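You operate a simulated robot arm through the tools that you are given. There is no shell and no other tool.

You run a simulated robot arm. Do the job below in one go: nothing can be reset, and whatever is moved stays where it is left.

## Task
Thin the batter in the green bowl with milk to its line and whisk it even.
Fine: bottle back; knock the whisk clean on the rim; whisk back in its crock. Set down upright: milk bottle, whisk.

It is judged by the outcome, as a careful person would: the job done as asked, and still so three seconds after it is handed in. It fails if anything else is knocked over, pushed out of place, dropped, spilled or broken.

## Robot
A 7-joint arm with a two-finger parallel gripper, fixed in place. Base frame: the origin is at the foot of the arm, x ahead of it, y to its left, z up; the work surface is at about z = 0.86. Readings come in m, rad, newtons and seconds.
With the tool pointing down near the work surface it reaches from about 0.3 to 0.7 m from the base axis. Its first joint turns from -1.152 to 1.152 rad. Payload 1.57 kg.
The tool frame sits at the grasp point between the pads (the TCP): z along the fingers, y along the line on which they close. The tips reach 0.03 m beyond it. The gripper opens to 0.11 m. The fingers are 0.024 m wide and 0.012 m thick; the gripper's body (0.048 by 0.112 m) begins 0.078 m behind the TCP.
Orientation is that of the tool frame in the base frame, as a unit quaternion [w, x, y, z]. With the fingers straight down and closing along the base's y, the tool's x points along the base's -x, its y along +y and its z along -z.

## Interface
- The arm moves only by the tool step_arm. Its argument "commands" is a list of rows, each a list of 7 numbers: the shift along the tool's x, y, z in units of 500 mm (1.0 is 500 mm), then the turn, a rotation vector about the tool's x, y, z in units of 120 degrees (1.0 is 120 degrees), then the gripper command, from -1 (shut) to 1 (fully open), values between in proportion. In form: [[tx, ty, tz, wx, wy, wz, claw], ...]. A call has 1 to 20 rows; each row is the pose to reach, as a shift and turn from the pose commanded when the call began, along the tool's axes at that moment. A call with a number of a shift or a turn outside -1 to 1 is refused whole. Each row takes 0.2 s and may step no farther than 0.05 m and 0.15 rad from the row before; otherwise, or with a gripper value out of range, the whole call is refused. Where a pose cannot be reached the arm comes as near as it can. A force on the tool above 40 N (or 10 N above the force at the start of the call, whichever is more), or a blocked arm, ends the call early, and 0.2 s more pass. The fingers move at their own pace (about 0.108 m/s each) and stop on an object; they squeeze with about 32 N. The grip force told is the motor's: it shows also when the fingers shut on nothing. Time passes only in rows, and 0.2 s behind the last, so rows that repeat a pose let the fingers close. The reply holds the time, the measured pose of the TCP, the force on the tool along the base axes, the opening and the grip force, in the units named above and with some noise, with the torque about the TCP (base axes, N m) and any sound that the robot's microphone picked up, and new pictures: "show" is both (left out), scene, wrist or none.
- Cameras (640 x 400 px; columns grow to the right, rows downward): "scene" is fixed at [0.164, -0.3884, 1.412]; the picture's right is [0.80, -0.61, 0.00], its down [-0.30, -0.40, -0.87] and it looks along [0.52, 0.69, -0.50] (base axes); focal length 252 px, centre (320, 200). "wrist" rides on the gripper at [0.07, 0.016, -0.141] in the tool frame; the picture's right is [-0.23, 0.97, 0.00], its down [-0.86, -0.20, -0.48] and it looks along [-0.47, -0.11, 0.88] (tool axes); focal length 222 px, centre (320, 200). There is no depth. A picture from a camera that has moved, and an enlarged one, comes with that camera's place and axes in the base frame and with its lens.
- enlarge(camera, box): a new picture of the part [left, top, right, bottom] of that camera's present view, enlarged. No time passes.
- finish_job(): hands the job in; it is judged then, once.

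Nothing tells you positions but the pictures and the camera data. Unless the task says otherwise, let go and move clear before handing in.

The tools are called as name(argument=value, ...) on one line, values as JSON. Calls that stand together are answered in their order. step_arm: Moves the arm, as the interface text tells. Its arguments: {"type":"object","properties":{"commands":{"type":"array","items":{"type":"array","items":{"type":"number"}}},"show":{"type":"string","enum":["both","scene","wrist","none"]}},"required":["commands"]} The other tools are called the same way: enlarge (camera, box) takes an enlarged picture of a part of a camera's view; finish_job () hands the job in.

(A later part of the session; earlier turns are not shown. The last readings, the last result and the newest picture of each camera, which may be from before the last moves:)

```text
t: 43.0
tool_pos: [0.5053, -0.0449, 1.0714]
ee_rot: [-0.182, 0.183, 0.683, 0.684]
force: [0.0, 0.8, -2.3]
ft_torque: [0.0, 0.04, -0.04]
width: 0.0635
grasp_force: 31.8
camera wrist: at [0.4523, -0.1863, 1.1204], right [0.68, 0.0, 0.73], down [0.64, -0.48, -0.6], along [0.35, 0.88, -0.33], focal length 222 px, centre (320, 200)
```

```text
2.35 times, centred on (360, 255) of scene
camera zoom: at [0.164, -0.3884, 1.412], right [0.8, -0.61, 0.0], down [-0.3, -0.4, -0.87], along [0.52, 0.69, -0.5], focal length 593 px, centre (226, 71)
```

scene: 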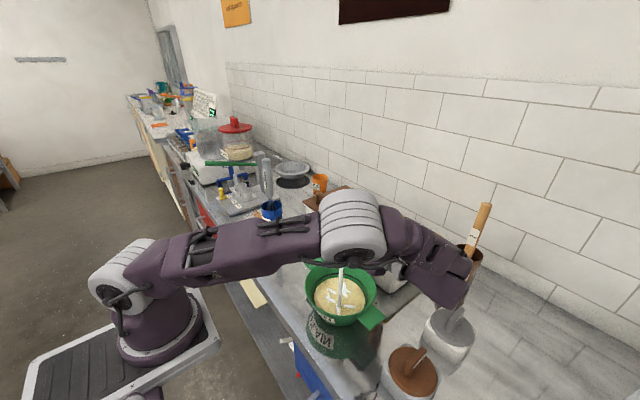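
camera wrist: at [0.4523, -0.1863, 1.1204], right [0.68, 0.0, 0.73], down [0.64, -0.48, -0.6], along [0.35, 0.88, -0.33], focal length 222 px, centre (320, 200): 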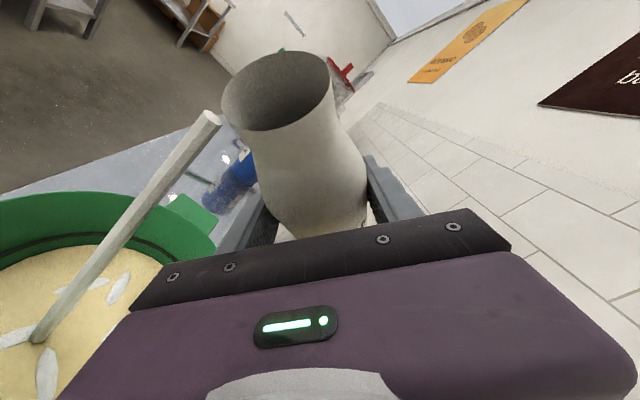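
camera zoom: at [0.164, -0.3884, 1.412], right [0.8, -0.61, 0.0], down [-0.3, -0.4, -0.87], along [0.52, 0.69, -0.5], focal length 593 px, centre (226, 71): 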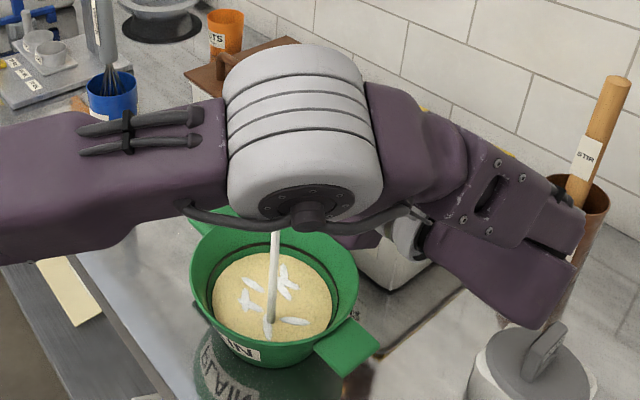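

Milk is already flowing in a thin stream into the centre, and the wrist camera shows both the batter and the line. I'll hold in short steps and watch the level.

step_arm(commands=[[0, 0, 0, 0, 0, 0, -1]])

enlarge(camera="wrist", box=[0, 160, 240, 400])

enlarge(camera="scene", box=[300, 250, 390, 330])

```text
t: 43.4
tool_pos: [0.5049, -0.0449, 1.0714]
ee_rot: [-0.182, 0.182, 0.683, 0.683]
force: [0.0, -0.2, -2.4]
ft_torque: [-0.05, 0.02, -0.04]
width: 0.0634
grasp_force: 31.6
camera wrist: at [0.4524, -0.1861, 1.1205], right [0.68, 0.0, 0.73], down [0.64, -0.48, -0.6], along [0.35, 0.88, -0.33], focal length 222 px, centre (320, 200)
```

scene: 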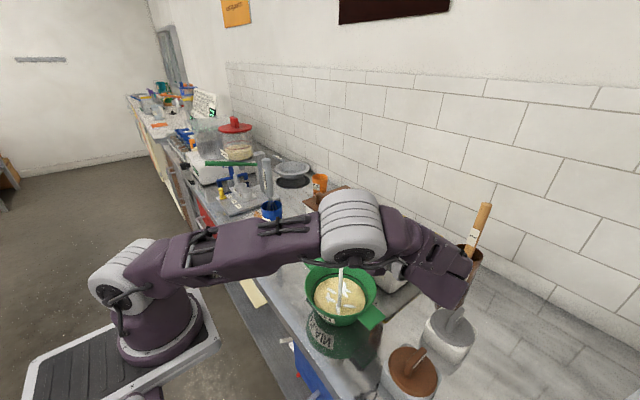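
wrist: 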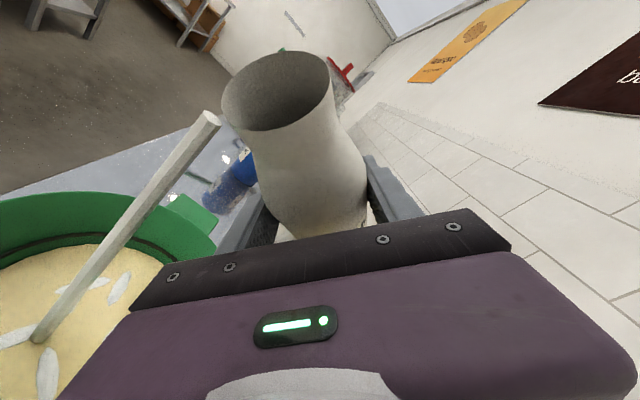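

```text
1.67 times, centred on (120, 280) of wrist
camera zoom: at [0.4524, -0.1861, 1.1205], right [0.68, 0.0, 0.73], down [0.64, -0.48, -0.6], along [0.35, 0.88, -0.33], focal length 370 px, centre (653, 67)
```

zoom: 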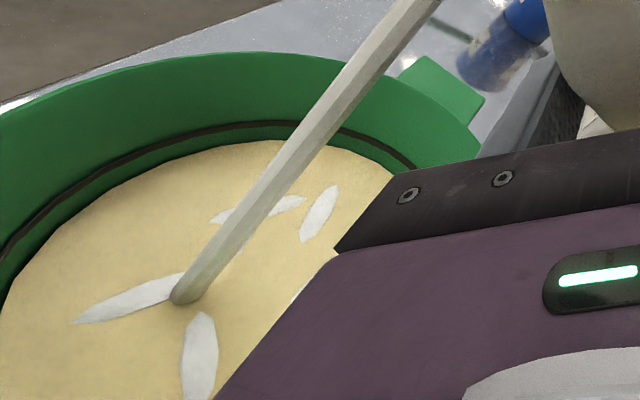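

```text
5.00 times, centred on (345, 290) of scene
camera zoom: at [0.164, -0.3884, 1.412], right [0.8, -0.61, 0.0], down [-0.3, -0.4, -0.87], along [0.52, 0.69, -0.5], focal length 1261 px, centre (195, -250)
```

zoom: 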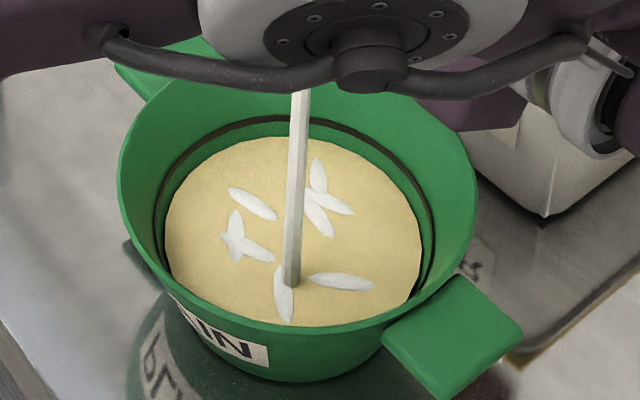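

The level is rising slowly and is still below the line. I'll keep holding, a bit at a time.

step_arm(commands=[[0, 0, 0, 0, 0, 0, -1], [0, 0, 0, 0, 0, 0, -1]], show="none")

enlarge(camera="wrist", box=[0, 160, 240, 400])

enlarge(camera="scene", box=[300, 250, 390, 330])

```text
t: 44.0
tool_pos: [0.5062, -0.0449, 1.0715]
ee_rot: [-0.183, 0.183, 0.683, 0.683]
force: [0.0, -0.5, -1.7]
ft_torque: [0.05, 0.03, 0.01]
width: 0.0636
grasp_force: 31.9
```

```text
1.67 times, centred on (120, 280) of wrist
camera zoom: at [0.4525, -0.1861, 1.1206], right [0.68, 0.0, 0.73], down [0.64, -0.48, -0.6], along [0.35, 0.88, -0.33], focal length 370 px, centre (653, 67)
```

zoom: 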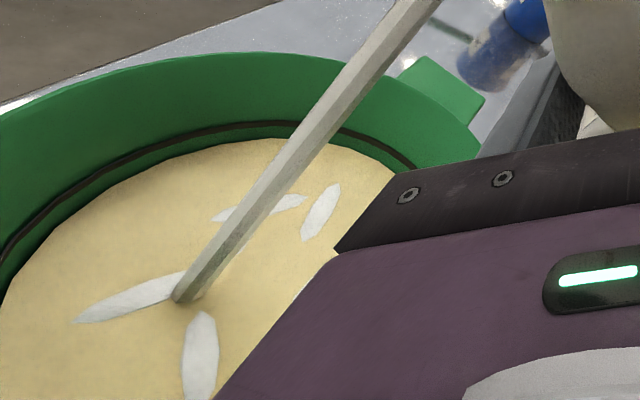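

```text
5.00 times, centred on (345, 290) of scene
camera zoom: at [0.164, -0.3884, 1.412], right [0.8, -0.61, 0.0], down [-0.3, -0.4, -0.87], along [0.52, 0.69, -0.5], focal length 1261 px, centre (195, -250)
```

zoom: 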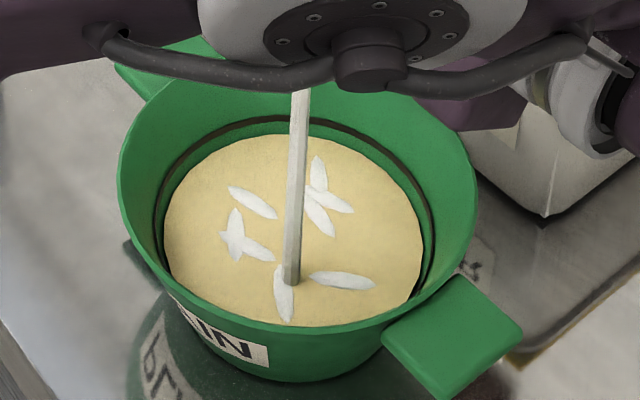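

step_arm(commands=[[0, 0, 0, 0, 0, 0, -1], [0, 0, 0, 0, 0, 0, -1], [0, 0, 0, 0, 0, 0, -1], [0, 0, 0, 0, 0, 0, -1]], show="none")

enlarge(camera="wrist", box=[0, 160, 240, 400])

enlarge(camera="scene", box=[300, 250, 390, 330])

```text
t: 45.0
tool_pos: [0.5064, -0.0438, 1.0709]
ee_rot: [-0.182, 0.184, 0.683, 0.683]
force: [-0.6, 0.4, -2.3]
ft_torque: [0.01, 0.0, -0.01]
width: 0.0636
grasp_force: 32.0
```

```text
1.67 times, centred on (120, 280) of wrist
camera zoom: at [0.4525, -0.1861, 1.1206], right [0.68, 0.0, 0.73], down [0.64, -0.48, -0.6], along [0.35, 0.88, -0.33], focal length 370 px, centre (653, 67)
```

zoom: 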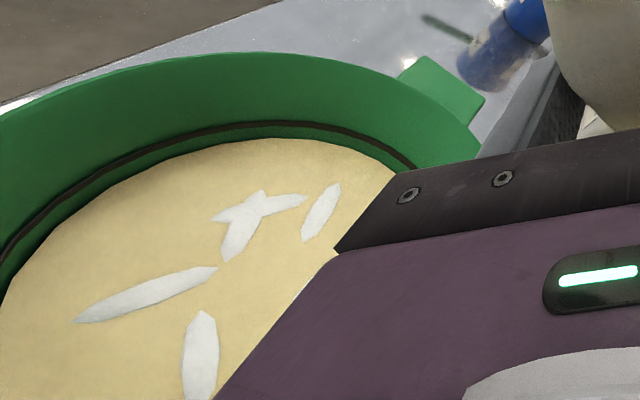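

```text
5.00 times, centred on (345, 290) of scene
camera zoom: at [0.164, -0.3884, 1.412], right [0.8, -0.61, 0.0], down [-0.3, -0.4, -0.87], along [0.52, 0.69, -0.5], focal length 1261 px, centre (195, -250)
```

zoom: 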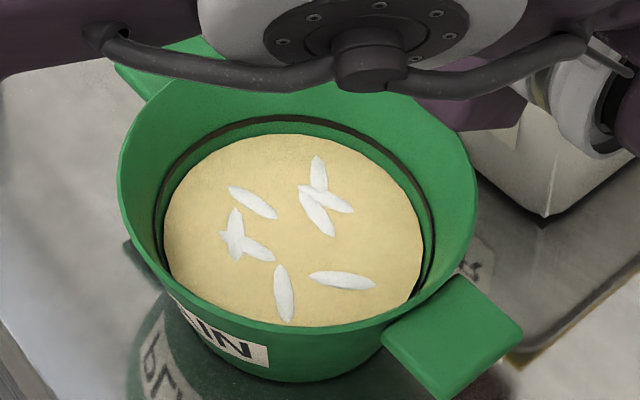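

The stream ran out at this tilt and the level is still a little below the line. I'll tip about 6° more and watch.

step_arm(commands=[[0, 0, 0, 0, 0, -0.025, -1], [0, 0, 0, 0, 0, -0.05, -1], [0, 0, 0, 0, 0, -0.05, -1]], show="none")

enlarge(camera="wrist", box=[0, 160, 240, 400])

enlarge(camera="scene", box=[300, 250, 390, 330])

```text
t: 45.8
tool_pos: [0.5055, -0.0452, 1.0706]
ee_rot: [-0.146, 0.147, 0.691, 0.692]
force: [-0.4, -0.6, -1.5]
ft_torque: [0.03, 0.02, 0.0]
width: 0.0633
grasp_force: 32.2
```

```text
1.67 times, centred on (120, 280) of wrist
camera zoom: at [0.4476, -0.186, 1.1146], right [0.6, 0.0, 0.8], down [0.7, -0.48, -0.53], along [0.38, 0.88, -0.29], focal length 370 px, centre (653, 67)
```

zoom: 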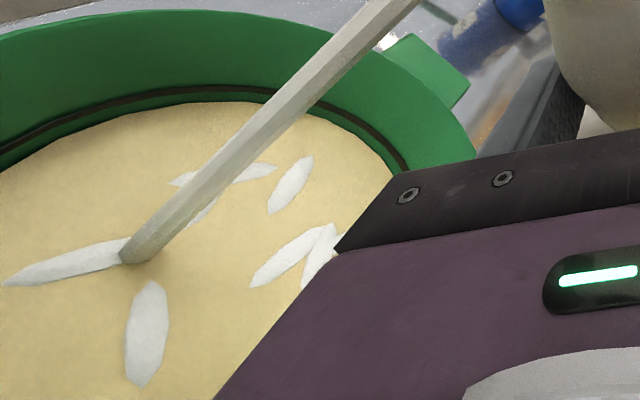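

```text
5.00 times, centred on (345, 290) of scene
camera zoom: at [0.164, -0.3884, 1.412], right [0.8, -0.61, 0.0], down [-0.3, -0.4, -0.87], along [0.52, 0.69, -0.5], focal length 1261 px, centre (195, -250)
```

zoom: 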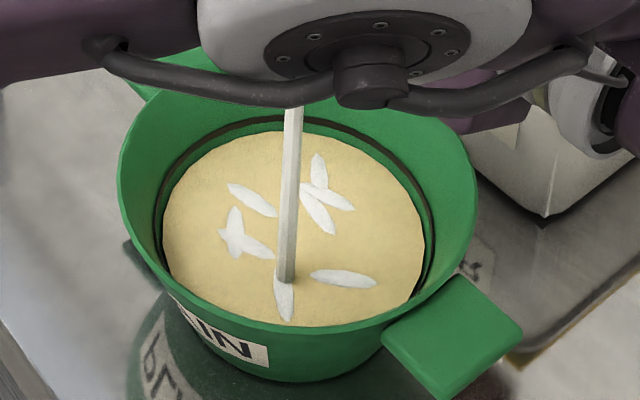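

step_arm(commands=[[0, 0, 0, 0, 0, 0, -1], [0, 0, 0, 0, 0, 0, -1]], show="none")

enlarge(camera="wrist", box=[0, 160, 240, 400])

enlarge(camera="scene", box=[300, 250, 390, 330])

```text
t: 46.4
tool_pos: [0.5066, -0.0441, 1.0715]
ee_rot: [-0.146, 0.147, 0.691, 0.692]
force: [0.4, 0.1, -2.3]
ft_torque: [0.01, 0.0, 0.0]
width: 0.0635
grasp_force: 31.9
```

```text
1.67 times, centred on (120, 280) of wrist
camera zoom: at [0.4476, -0.186, 1.1147], right [0.6, 0.0, 0.8], down [0.7, -0.48, -0.53], along [0.38, 0.88, -0.29], focal length 370 px, centre (653, 67)
```

zoom: 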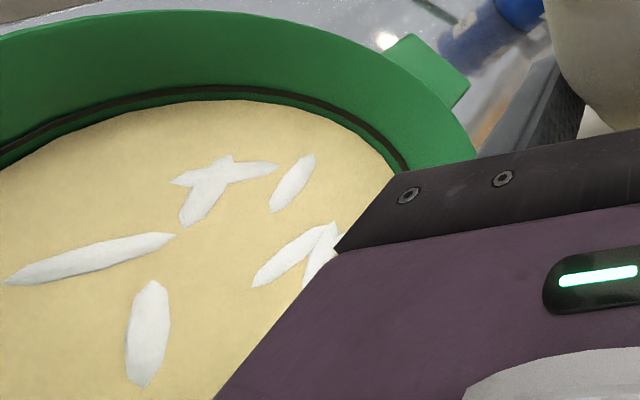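

```text
5.00 times, centred on (345, 290) of scene
camera zoom: at [0.164, -0.3884, 1.412], right [0.8, -0.61, 0.0], down [-0.3, -0.4, -0.87], along [0.52, 0.69, -0.5], focal length 1261 px, centre (195, -250)
```

zoom: 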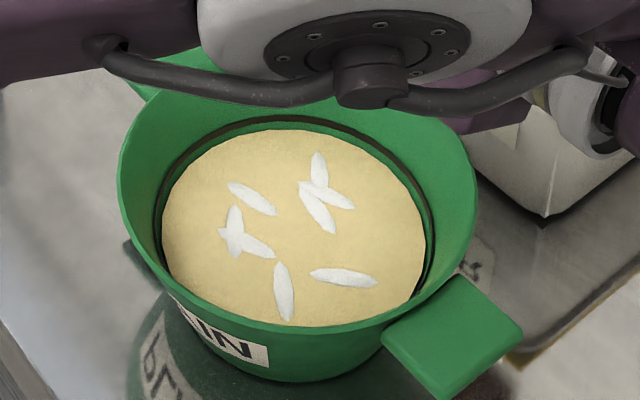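

Each small tip pours a little and then stops by itself, which makes it easy to control. Another 6°.

step_arm(commands=[[0, 0, 0, 0, 0, -0.025, -1], [0, 0, 0, 0, 0, -0.05, -1], [0, 0, 0, 0, 0, -0.05, -1], [0, 0, 0, 0, 0, -0.05, -1]], show="none")

enlarge(camera="wrist", box=[0, 160, 240, 400])

enlarge(camera="scene", box=[300, 250, 390, 330])

```text
t: 47.4
tool_pos: [0.5058, -0.0447, 1.0717]
ee_rot: [-0.11, 0.111, 0.699, 0.698]
force: [-0.5, -0.1, -2.3]
ft_torque: [0.03, 0.0, 0.0]
width: 0.0634
grasp_force: 31.8
```

```text
1.67 times, centred on (120, 280) of wrist
camera zoom: at [0.4434, -0.1859, 1.1084], right [0.52, 0.0, 0.86], down [0.75, -0.48, -0.45], along [0.41, 0.88, -0.25], focal length 370 px, centre (653, 67)
```

zoom: 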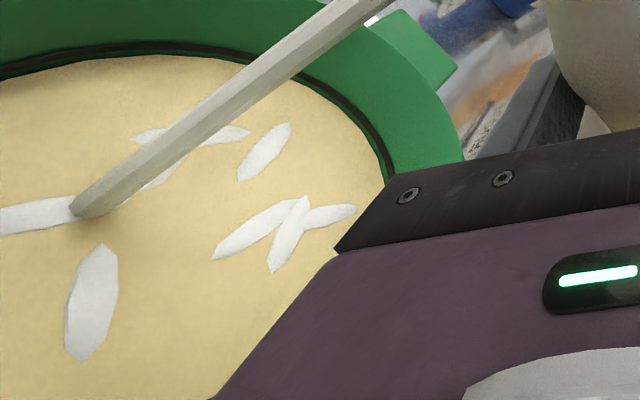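

```text
5.00 times, centred on (345, 290) of scene
camera zoom: at [0.164, -0.3884, 1.412], right [0.8, -0.61, 0.0], down [-0.3, -0.4, -0.87], along [0.52, 0.69, -0.5], focal length 1261 px, centre (195, -250)
```

zoom: 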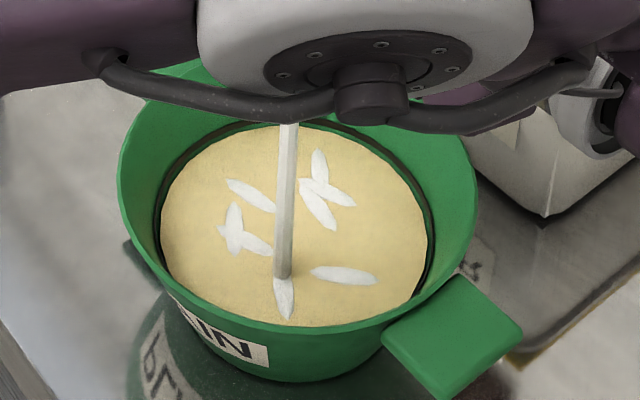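

step_arm(commands=[[0, 0, 0, 0, 0, 0, -1]], show="none")

enlarge(camera="wrist", box=[0, 160, 160, 320])

enlarge(camera="scene", box=[300, 250, 390, 330])

```text
t: 47.8
tool_pos: [0.5066, -0.0457, 1.0711]
ee_rot: [-0.111, 0.111, 0.698, 0.698]
force: [-0.3, -0.2, -1.7]
ft_torque: [0.0, 0.03, -0.01]
width: 0.0634
grasp_force: 31.9
```

```text
2.50 times, centred on (80, 240) of wrist
camera zoom: at [0.4434, -0.1859, 1.1085], right [0.52, 0.0, 0.86], down [0.75, -0.48, -0.45], along [0.41, 0.88, -0.25], focal length 555 px, centre (920, 100)
```

zoom: 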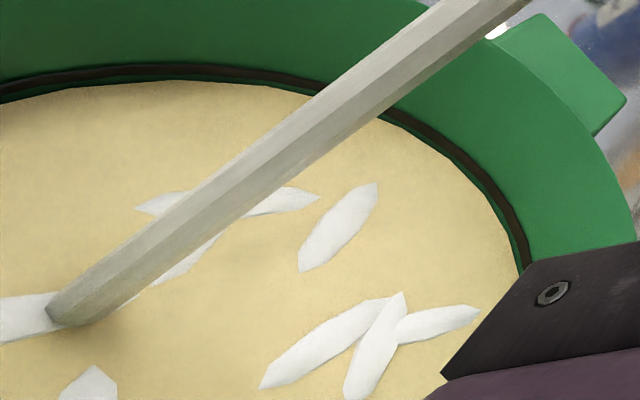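

```text
5.00 times, centred on (345, 290) of scene
camera zoom: at [0.164, -0.3884, 1.412], right [0.8, -0.61, 0.0], down [-0.3, -0.4, -0.87], along [0.52, 0.69, -0.5], focal length 1261 px, centre (195, -250)
```

zoom: 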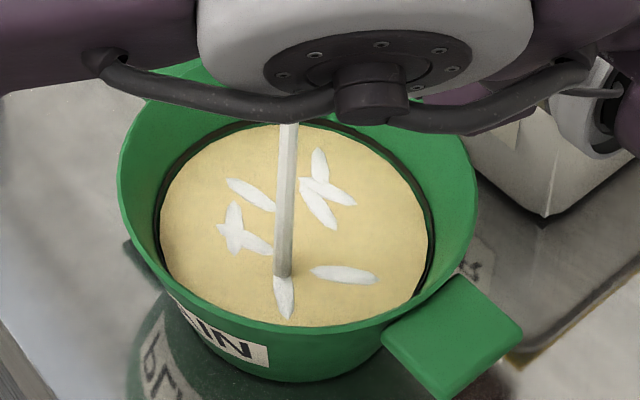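

step_arm(commands=[[0, 0, 0, 0, 0, 0, -1]], show="none")

enlarge(camera="wrist", box=[0, 160, 160, 320])

enlarge(camera="scene", box=[310, 265, 390, 325])

```text
t: 48.2
tool_pos: [0.5062, -0.0446, 1.0723]
ee_rot: [-0.11, 0.111, 0.698, 0.698]
force: [0.5, 1.1, -2.8]
ft_torque: [0.01, 0.04, -0.01]
width: 0.0633
grasp_force: 31.9
```

```text
2.50 times, centred on (80, 240) of wrist
camera zoom: at [0.4434, -0.1859, 1.1085], right [0.52, 0.0, 0.86], down [0.75, -0.48, -0.45], along [0.41, 0.88, -0.25], focal length 555 px, centre (920, 100)
```

zoom: 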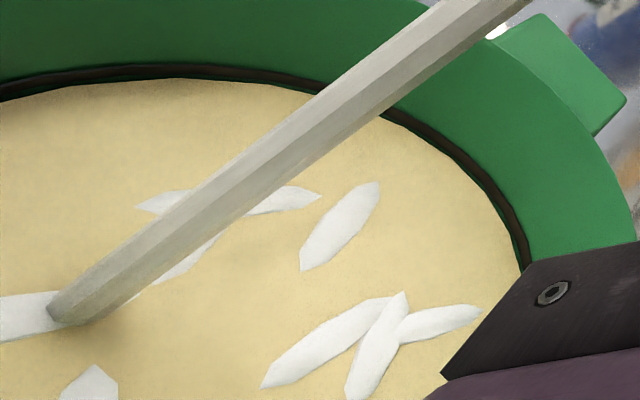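

```text
6.67 times, centred on (350, 295) of scene
camera zoom: at [0.164, -0.3884, 1.412], right [0.8, -0.61, 0.0], down [-0.3, -0.4, -0.87], along [0.52, 0.69, -0.5], focal length 1681 px, centre (120, -433)
```

zoom: 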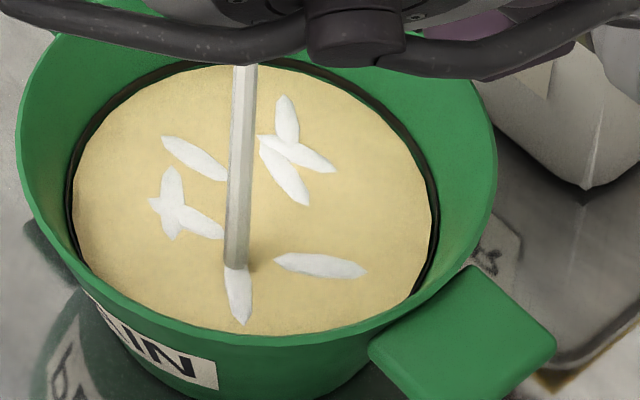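

The surface is right at the lower edge of the line. A touch more, then I'll tip the bottle back.

step_arm(commands=[[0, 0, 0, 0, 0, 0, -1], [0, 0, 0, 0, 0, 0.03, -1], [0, 0, 0, 0, 0, 0.1, -1]], show="none")

enlarge(camera="wrist", box=[0, 160, 240, 400])

enlarge(camera="scene", box=[310, 265, 390, 325])

```text
t: 49.0
tool_pos: [0.5055, -0.0442, 1.0697]
ee_rot: [-0.183, 0.184, 0.683, 0.683]
force: [0.4, -0.2, -1.6]
ft_torque: [0.02, 0.0, -0.01]
width: 0.0634
grasp_force: 31.9
```

```text
1.67 times, centred on (120, 280) of wrist
camera zoom: at [0.4525, -0.1859, 1.1204], right [0.68, 0.0, 0.73], down [0.64, -0.48, -0.6], along [0.35, 0.88, -0.33], focal length 370 px, centre (653, 67)
```

zoom: 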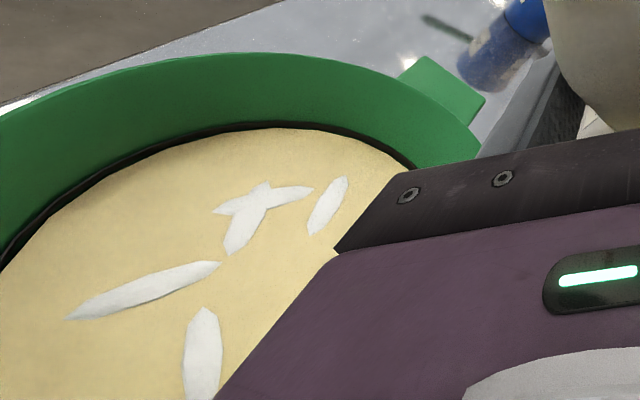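

```text
6.67 times, centred on (350, 295) of scene
camera zoom: at [0.164, -0.3884, 1.412], right [0.8, -0.61, 0.0], down [-0.3, -0.4, -0.87], along [0.52, 0.69, -0.5], focal length 1681 px, centre (120, -433)
```

zoom: 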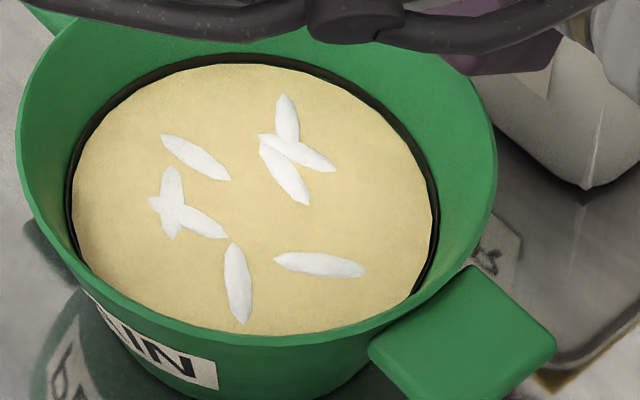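

The level has reached the line's lower edge. I'll take a closer look to judge whether a little more is needed.

enlarge(camera="wrist", box=[40, 195, 120, 245])

enlarge(camera="scene", box=[315, 268, 345, 288])

enlarge(camera="scene", box=[350, 278, 374, 308])

```text
8.00 times, centred on (80, 220) of wrist
camera zoom: at [0.4525, -0.1859, 1.1204], right [0.68, 0.0, 0.73], down [0.64, -0.48, -0.6], along [0.35, 0.88, -0.33], focal length 1777 px, centre (2240, 40)
```

zoom: 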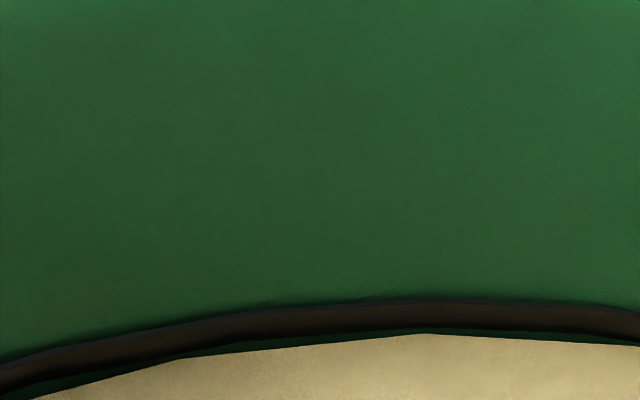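

```text
16.00 times, centred on (330, 278) of scene
camera zoom: at [0.164, -0.3884, 1.412], right [0.8, -0.61, 0.0], down [-0.3, -0.4, -0.87], along [0.52, 0.69, -0.5], focal length 4034 px, centre (160, -1048)
```

zoom: 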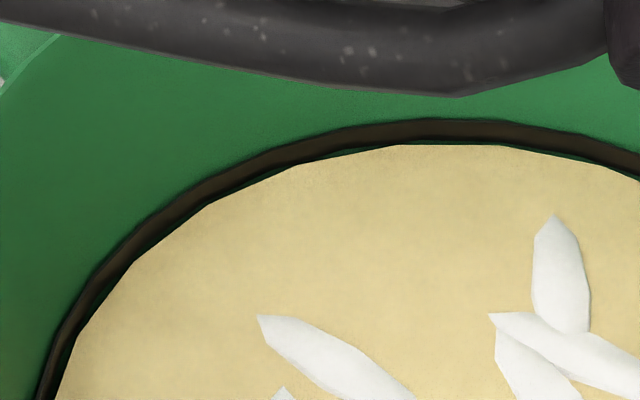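

```text
13.33 times, centred on (362, 293) of scene
camera zoom: at [0.164, -0.3884, 1.412], right [0.8, -0.61, 0.0], down [-0.3, -0.4, -0.87], along [0.52, 0.69, -0.5], focal length 3362 px, centre (-240, -1040)
```

zoom: 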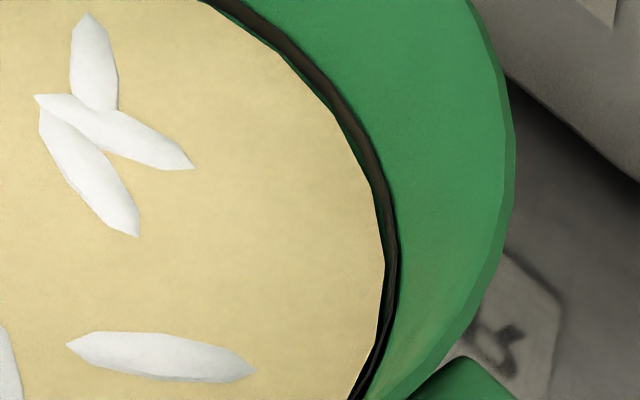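

The surface sits about 2 mm short of the line's middle, so I'll add a small second pour.

step_arm(commands=[[0, 0, 0, 0, 0, -0.06, -1], [0, 0, 0, 0, 0, -0.115, -1], [0, 0, 0, 0, 0, -0.125, -1], [0, 0, 0, 0, 0, -0.125, -1]], show="none")

enlarge(camera="scene", box=[315, 268, 345, 288])

enlarge(camera="scene", box=[280, 220, 440, 330])

```text
t: 50.0
tool_pos: [0.5064, -0.0451, 1.072]
ee_rot: [-0.092, 0.092, 0.702, 0.7]
force: [0.4, -0.7, -2.1]
ft_torque: [0.0, 0.0, 0.0]
width: 0.0633
grasp_force: 32.1
```

```text
16.00 times, centred on (330, 278) of scene
camera zoom: at [0.164, -0.3884, 1.412], right [0.8, -0.61, 0.0], down [-0.3, -0.4, -0.87], along [0.52, 0.69, -0.5], focal length 4034 px, centre (160, -1048)
```

zoom: 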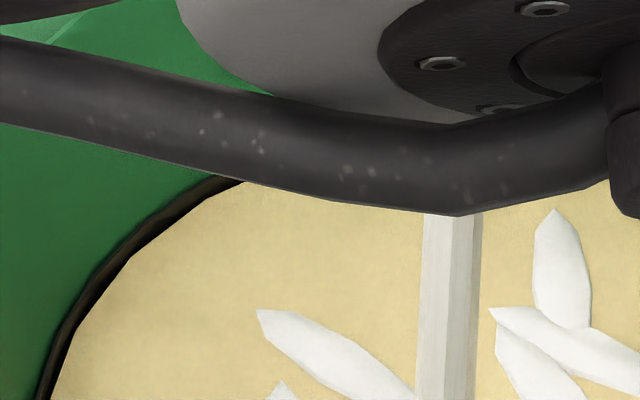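

```text
3.64 times, centred on (360, 275) of scene
camera zoom: at [0.164, -0.3884, 1.412], right [0.8, -0.61, 0.0], down [-0.3, -0.4, -0.87], along [0.52, 0.69, -0.5], focal length 917 px, centre (174, -73)
```

zoom: 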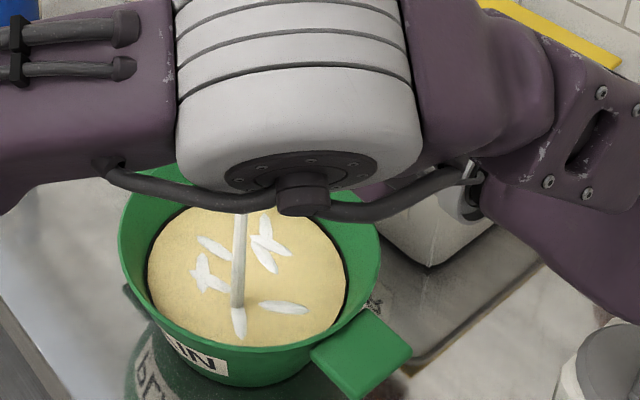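

enlarge(camera="wrist", box=[0, 150, 160, 270])

enlarge(camera="scene", box=[350, 278, 374, 308])

```text
3.33 times, centred on (80, 210) of wrist
camera zoom: at [0.4416, -0.1858, 1.105], right [0.47, 0.0, 0.88], down [0.77, -0.48, -0.41], along [0.42, 0.88, -0.23], focal length 740 px, centre (1120, 167)
```

zoom: 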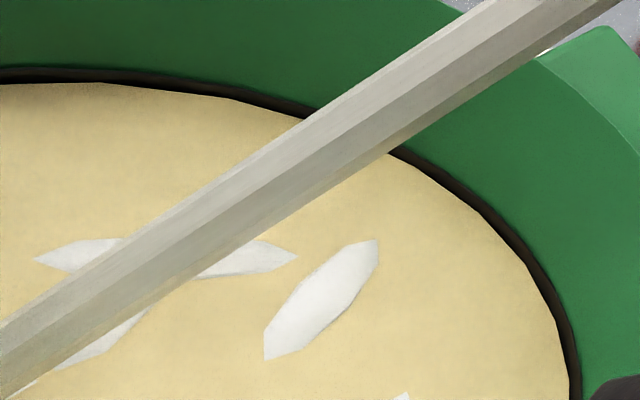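

```text
13.33 times, centred on (362, 293) of scene
camera zoom: at [0.164, -0.3884, 1.412], right [0.8, -0.61, 0.0], down [-0.3, -0.4, -0.87], along [0.52, 0.69, -0.5], focal length 3362 px, centre (-240, -1040)
```

zoom: 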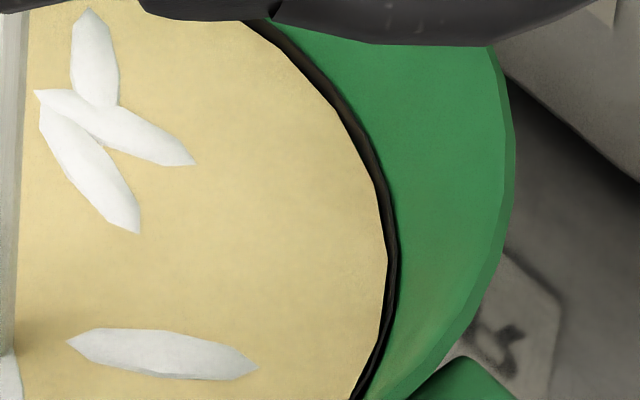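

The batter now meets the line's edge. The flow during tip-back will carry it into the line, so I'll tip up now.

step_arm(commands=[[0, 0, 0, 0, 0, 0, -1], [0, 0, 0, 0, 0, 0.06, -1], [0, 0, 0, 0, 0, 0.125, -1], [0, 0, 0, 0, 0, 0.19, -1]], show="scene")

enlarge(camera="scene", box=[315, 268, 345, 288])

enlarge(camera="wrist", box=[0, 160, 240, 400])

```text
t: 51.0
tool_pos: [0.5054, -0.0451, 1.0716]
ee_rot: [-0.229, 0.23, 0.668, 0.669]
force: [0.7, 0.9, -1.8]
ft_torque: [-0.01, -0.01, -0.01]
width: 0.0639
grasp_force: 32.1
```

scene: 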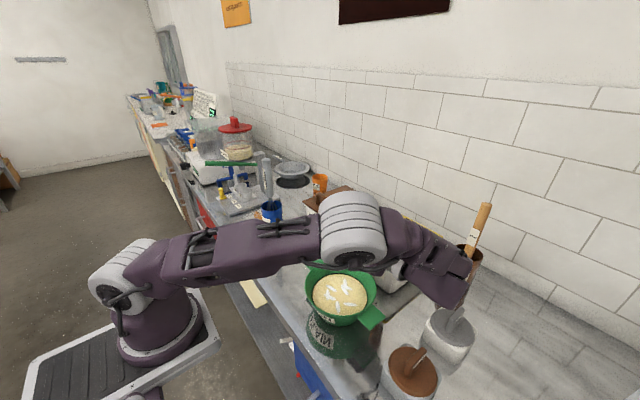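

```text
16.00 times, centred on (330, 278) of scene
camera zoom: at [0.164, -0.3884, 1.412], right [0.8, -0.61, 0.0], down [-0.3, -0.4, -0.87], along [0.52, 0.69, -0.5], focal length 4034 px, centre (160, -1048)
```

zoom: 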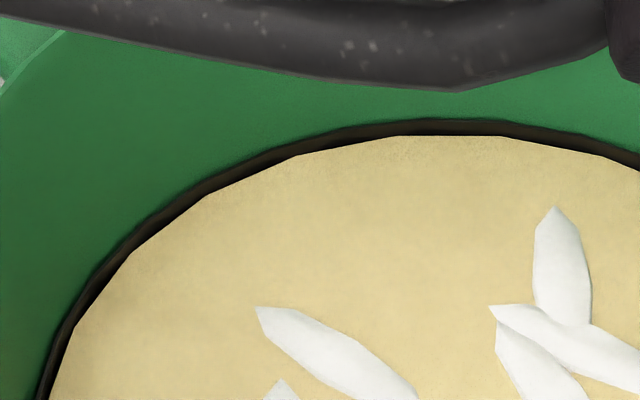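

```text
1.67 times, centred on (120, 280) of wrist
camera zoom: at [0.4598, -0.186, 1.1271], right [0.78, 0.0, 0.63], down [0.55, -0.48, -0.68], along [0.3, 0.88, -0.37], focal length 370 px, centre (653, 67)
```

zoom: 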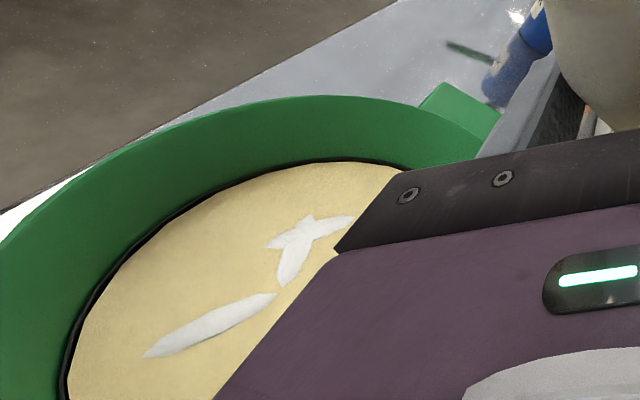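

The surface now lies within the line band, so pouring is done. I'll bring the bottle fully upright and raise it a little.

step_arm(commands=[[0.0046, 0.0059, 0, 0.0166, -0.0339, 0.0526, -1], [0.0092, 0.0119, 0, 0.0332, -0.0678, 0.1053, -1], [0.0138, 0.0178, 0, 0.0498, -0.1017, 0.1579, -1], [0.0184, 0.0237, 0, 0.0664, -0.1356, 0.2106, -1], [0.023, 0.0296, 0, 0.083, -0.1694, 0.2632, -1], [0.0276, 0.0356, 0, 0.0996, -0.2033, 0.3158, -1], [0.0322, 0.0415, 0, 0.1162, -0.2372, 0.3685, -1], [0.0368, 0.0474, 0, 0.1328, -0.2711, 0.4211, -1]])

```text
t: 52.8
tool_pos: [0.5054, -0.0452, 1.1015]
ee_rot: [-0.326, 0.629, 0.626, 0.326]
force: [-1.1, 0.5, -1.7]
ft_torque: [0.02, -0.02, 0.03]
width: 0.0636
grasp_force: 31.9
camera wrist: at [0.5213, -0.1204, 1.2395], right [0.97, -0.13, -0.19], down [-0.2, -0.88, -0.42], along [-0.11, 0.45, -0.89], focal length 222 px, centre (320, 200)
```

scene: 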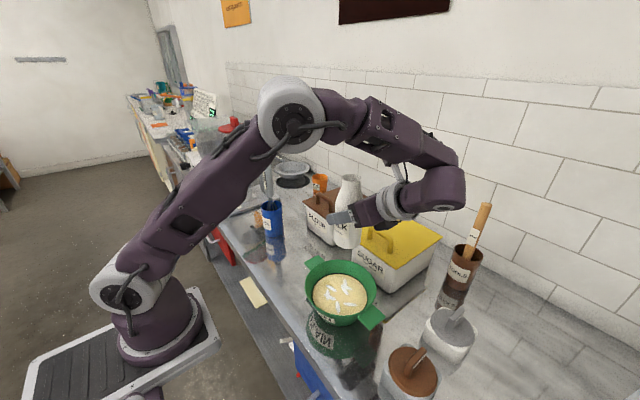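
wrist: 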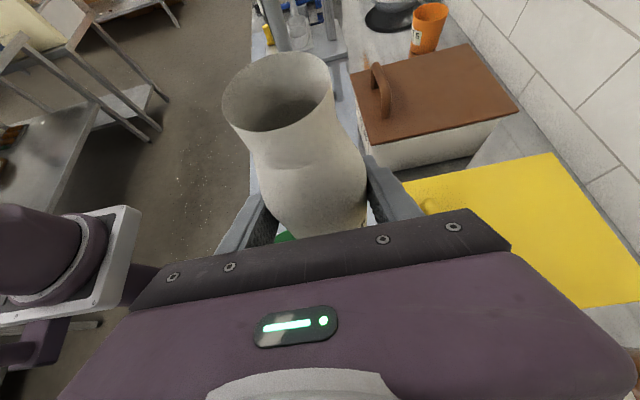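

Upright again. I'll carry it back over its spot and lower it most of the way.

step_arm(commands=[[0.0374, -0.0178, 0.0534, 0, 0, 0, -1], [0.0748, -0.0357, 0.1067, 0, 0, 0, -1], [0.1122, -0.0535, 0.1601, 0, 0, 0, -1], [0.1496, -0.0713, 0.2135, 0, 0, 0, -1], [0.187, -0.0892, 0.2668, 0, 0, 0, -1], [0.2244, -0.107, 0.3202, 0, 0, 0, -1], [0.1644, -0.107, 0.3623, 0, 0, 0, -1], [0.1044, -0.107, 0.4043, 0, 0, 0, -1], [0.0444, -0.107, 0.4464, 0, 0, 0, -1], [-0.0156, -0.107, 0.4884, 0, 0, 0, -1]])

```text
t: 55.0
tool_pos: [0.4523, 0.1499, 0.9543]
ee_rot: [-0.327, 0.627, 0.627, 0.327]
force: [-0.1, 0.7, -1.5]
ft_torque: [0.02, -0.01, -0.01]
width: 0.0635
grasp_force: 31.7
camera wrist: at [0.4679, 0.0749, 1.0926], right [0.97, -0.13, -0.19], down [-0.2, -0.88, -0.43], along [-0.11, 0.45, -0.89], focal length 222 px, centre (320, 200)
```

scene: 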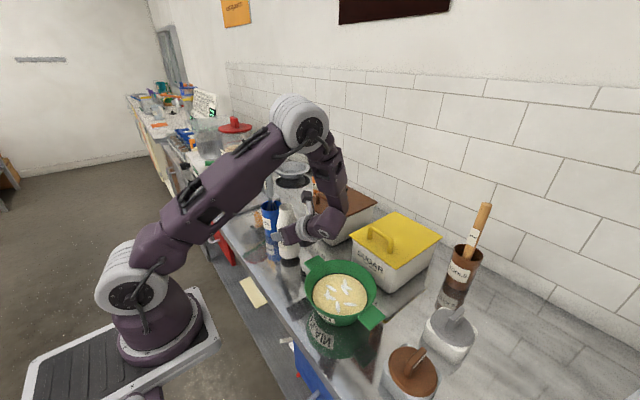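
wrist: 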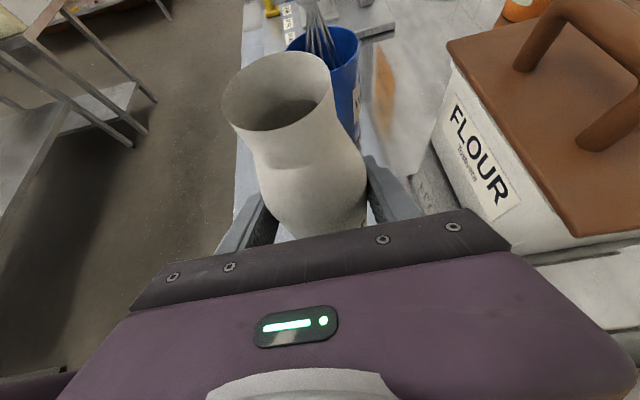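

step_arm(commands=[[-0.0085, 0, 0.006, 0, 0, 0, -1], [-0.017, 0, 0.0119, 0, 0, 0, -1], [-0.0249, 0, 0.0175, 0, 0, 0, -1], [-0.0249, 0, 0.0175, 0, 0, 0, -1]], show="none")

```text
t: 56.0
tool_pos: [0.4526, 0.1515, 0.9392]
ee_rot: [-0.327, 0.628, 0.626, 0.327]
force: [-0.1, -0.8, -2.0]
ft_torque: [0.0, -0.01, 0.0]
width: 0.0632
grasp_force: 31.7
```

step_arm(commands=[[-0.0016, 0, 0.0011, 0, 0, 0, -1], [-0.0016, 0, 0.0011, 0, 0, 0, -1]], show="none")

```text
t: 56.6
tool_pos: [0.4513, 0.1517, 0.9376]
ee_rot: [-0.326, 0.627, 0.627, 0.327]
force: [-1.4, -1.4, 6.5]
ft_torque: [-0.37, 0.08, -0.06]
width: 0.0634
grasp_force: 32.1
```

The force reading shows the bottle touching the surface. I'll open, then back out along the tool axis.

step_arm(commands=[[0, 0, 0, 0, 0, 0, -0.1], [0, 0, 0, 0, 0, 0, 0.5], [0, 0, 0, 0, 0, 0, 1], [0, 0, 0, 0, 0, 0, 1], [0, 0, -0.05, 0, 0, 0, 1], [0, 0, -0.13, 0, 0, 0, 1], [0, 0, -0.22, 0, 0, 0, 1], [0, 0, -0.3, 0, 0, 0, 1]])

```text
t: 58.4
tool_pos: [0.4524, 0.0279, 1.0243]
ee_rot: [-0.327, 0.627, 0.627, 0.326]
force: [-0.2, 0.4, -0.1]
ft_torque: [-0.04, 0.01, 0.02]
width: 0.1098
grasp_force: 0.1
camera wrist: at [0.4679, -0.0483, 1.1631], right [0.97, -0.13, -0.19], down [-0.2, -0.88, -0.43], along [-0.11, 0.45, -0.89], focal length 222 px, centre (320, 200)
```

scene: 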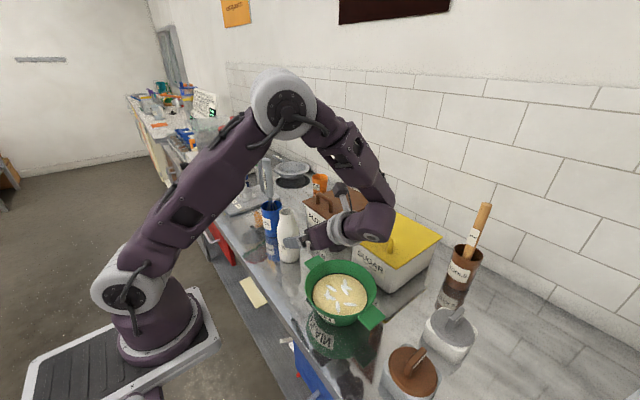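
wrist: 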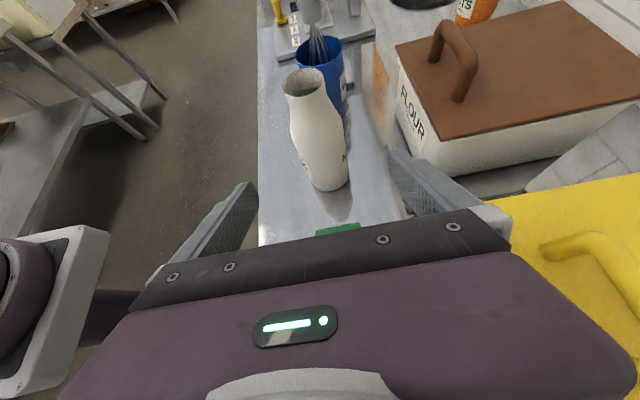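

The bottle stands back on its spot. Next I'll rise, turn the tool straight down, and move above the whisk.

step_arm(commands=[[0.0655, 0, -0.0459, 0, 0, 0, 1], [0.131, 0, -0.0918, 0, 0, 0, 1], [0.1966, 0, -0.1378, 0, 0, 0, 1], [0.2621, 0, -0.1837, 0, 0, 0, 1], [0.3276, 0, -0.2296, 0, 0, 0, 1], [0.3686, 0.0051, -0.1711, 0, -0.0655, 0, 1], [0.4096, 0.0103, -0.1126, 0, -0.1309, 0, 1], [0.4506, 0.0154, -0.0541, 0, -0.1964, 0, 1], [0.4916, 0.0206, 0.0044, 0, -0.2619, 0, 1], [0.5326, 0.0257, 0.0629, 0, -0.3274, 0, 1], [0.5736, 0.0309, 0.1214, 0, -0.3928, 0, 1], [0.6146, 0.036, 0.1799, 0, -0.4583, 0, 1]])

```text
t: 61.0
tool_pos: [0.4697, 0.2791, 1.2256]
ee_rot: [0.001, 0.708, 0.706, -0.001]
force: [-0.6, 0.9, -0.1]
ft_torque: [-0.06, -0.01, -0.01]
width: 0.1099
grasp_force: 0.0
camera wrist: at [0.4857, 0.3486, 1.3661], right [0.97, -0.23, 0.0], down [-0.2, -0.85, 0.48], along [-0.11, -0.47, -0.88], focal length 222 px, centre (320, 200)
```

scene: 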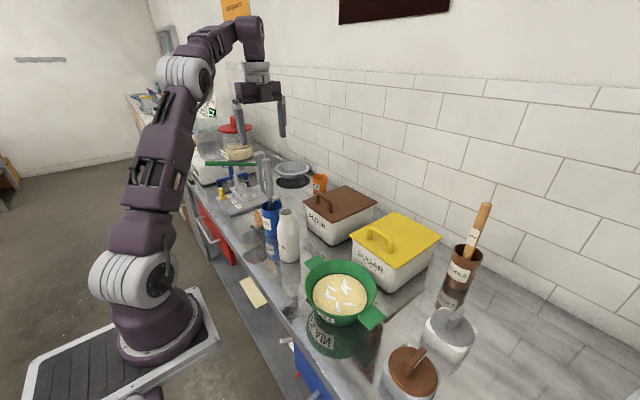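
wrist: 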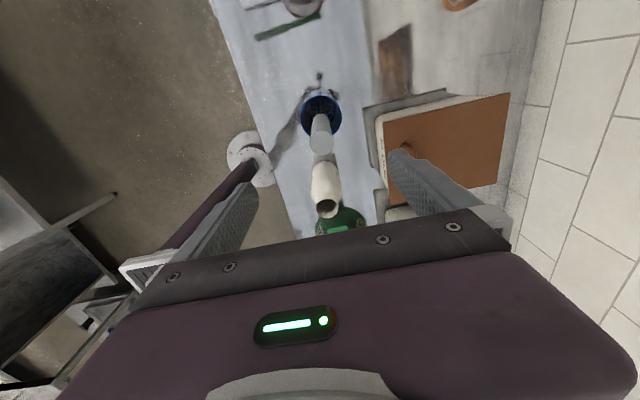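

enlarge(camera="wrist", box=[270, 70, 370, 220])

enlarge(camera="scene", box=[230, 140, 310, 270])

```text
2.67 times, centred on (320, 145) of wrist
camera zoom: at [0.4857, 0.3486, 1.3661], right [0.97, -0.23, 0.0], down [-0.2, -0.85, 0.48], along [-0.11, -0.47, -0.88], focal length 592 px, centre (320, 347)
```

zoom: 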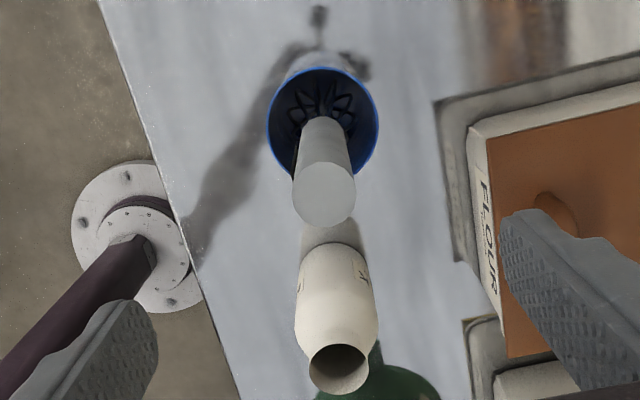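

```text
3.08 times, centred on (270, 205) of scene
camera zoom: at [0.1639, -0.3884, 1.412], right [0.8, -0.61, 0.0], down [-0.3, -0.4, -0.87], along [0.52, 0.69, -0.5], focal length 776 px, centre (474, 185)
```

zoom: 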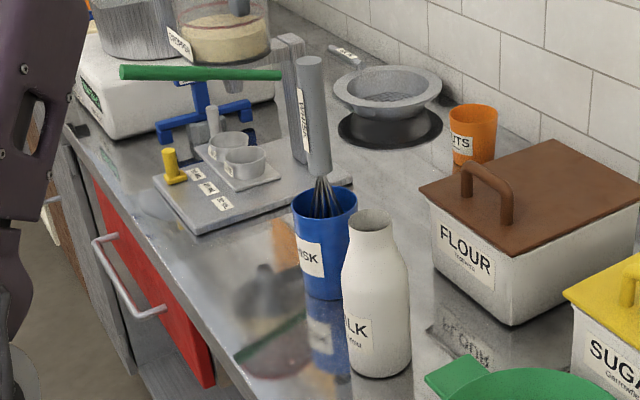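

The whisk handle stands at about (0.474, 0.294), topping out at z ≈ 1.13. I'll centre over it and descend.

step_arm(commands=[[0.0288, 0.008, 0, 0, 0, 0, 1], [0.0288, 0.008, 0.075, 0, 0, 0, 1], [0.0288, 0.008, 0.15, 0, 0, 0, 1], [0.0288, 0.008, 0.21, 0, 0, 0, 1]], show="both")

enlarge(camera="scene", box=[220, 120, 320, 250])

```text
t: 62.0
tool_pos: [0.4747, 0.2927, 1.1202]
ee_rot: [0.0, 0.708, 0.706, 0.0]
force: [-1.1, 0.1, -0.6]
ft_torque: [-0.02, 0.02, -0.01]
width: 0.11
grasp_force: 0.1
camera wrist: at [0.49, 0.3613, 1.2605], right [0.97, -0.23, 0.0], down [-0.2, -0.85, 0.48], along [-0.11, -0.47, -0.88], focal length 222 px, centre (320, 200)
```

scene: 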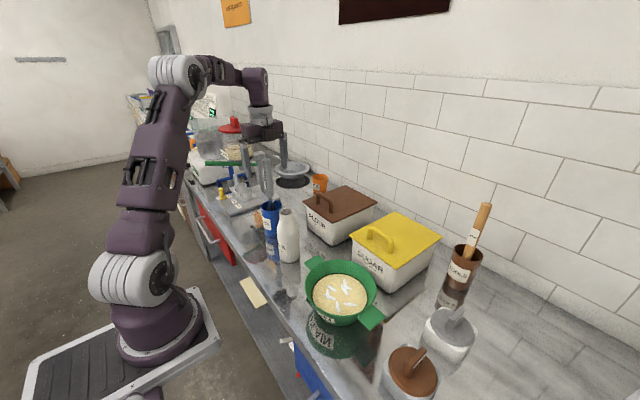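
wrist: 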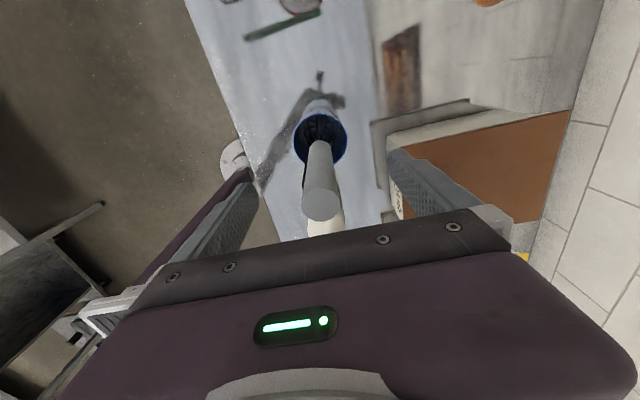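

```text
3.08 times, centred on (270, 185) of scene
camera zoom: at [0.164, -0.3884, 1.412], right [0.8, -0.61, 0.0], down [-0.3, -0.4, -0.87], along [0.52, 0.69, -0.5], focal length 776 px, centre (474, 246)
```

zoom: 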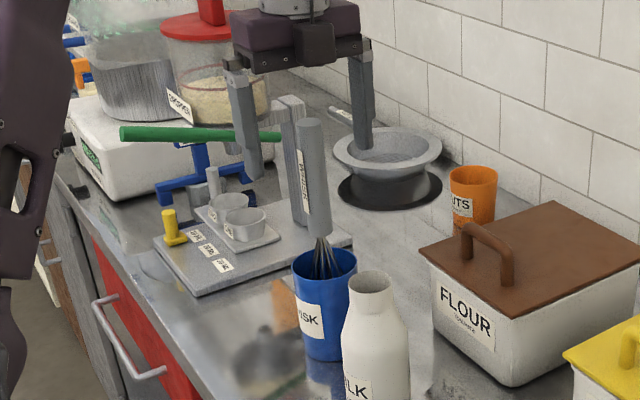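

The handle is centred between the fingers. I'll go down 45 mm and grip.

step_arm(commands=[[0, 0, 0.045, 0, 0, 0, 1], [0, 0, 0.09, 0, 0, 0, 1], [0, 0, 0.09, 0, 0, 0, 0.3], [0, 0, 0.09, 0, 0, 0, -0.3], [0, 0, 0.09, 0, 0, 0, -1], [0, 0, 0.09, 0, 0, 0, -1], [0, 0, 0.09, 0, 0, 0, -1]])

```text
t: 63.6
tool_pos: [0.4742, 0.2919, 1.0744]
ee_rot: [0.001, 0.708, 0.706, 0.0]
force: [-0.2, 0.1, 0.1]
ft_torque: [-0.01, 0.06, -0.02]
width: 0.0235
grasp_force: 31.8
camera wrist: at [0.4901, 0.362, 1.2158], right [0.97, -0.23, 0.0], down [-0.2, -0.85, 0.48], along [-0.11, -0.47, -0.88], focal length 222 px, centre (320, 200)
```

scene: 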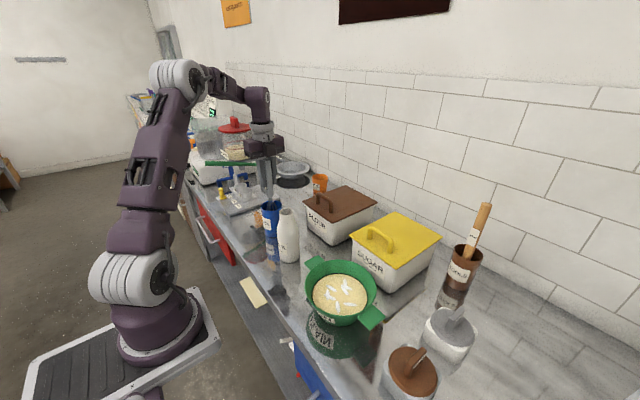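
wrist: 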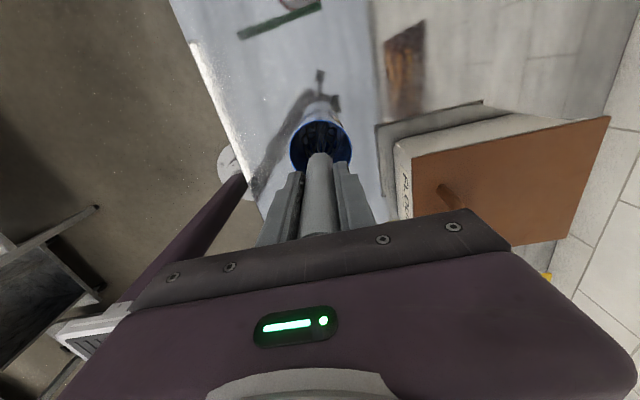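

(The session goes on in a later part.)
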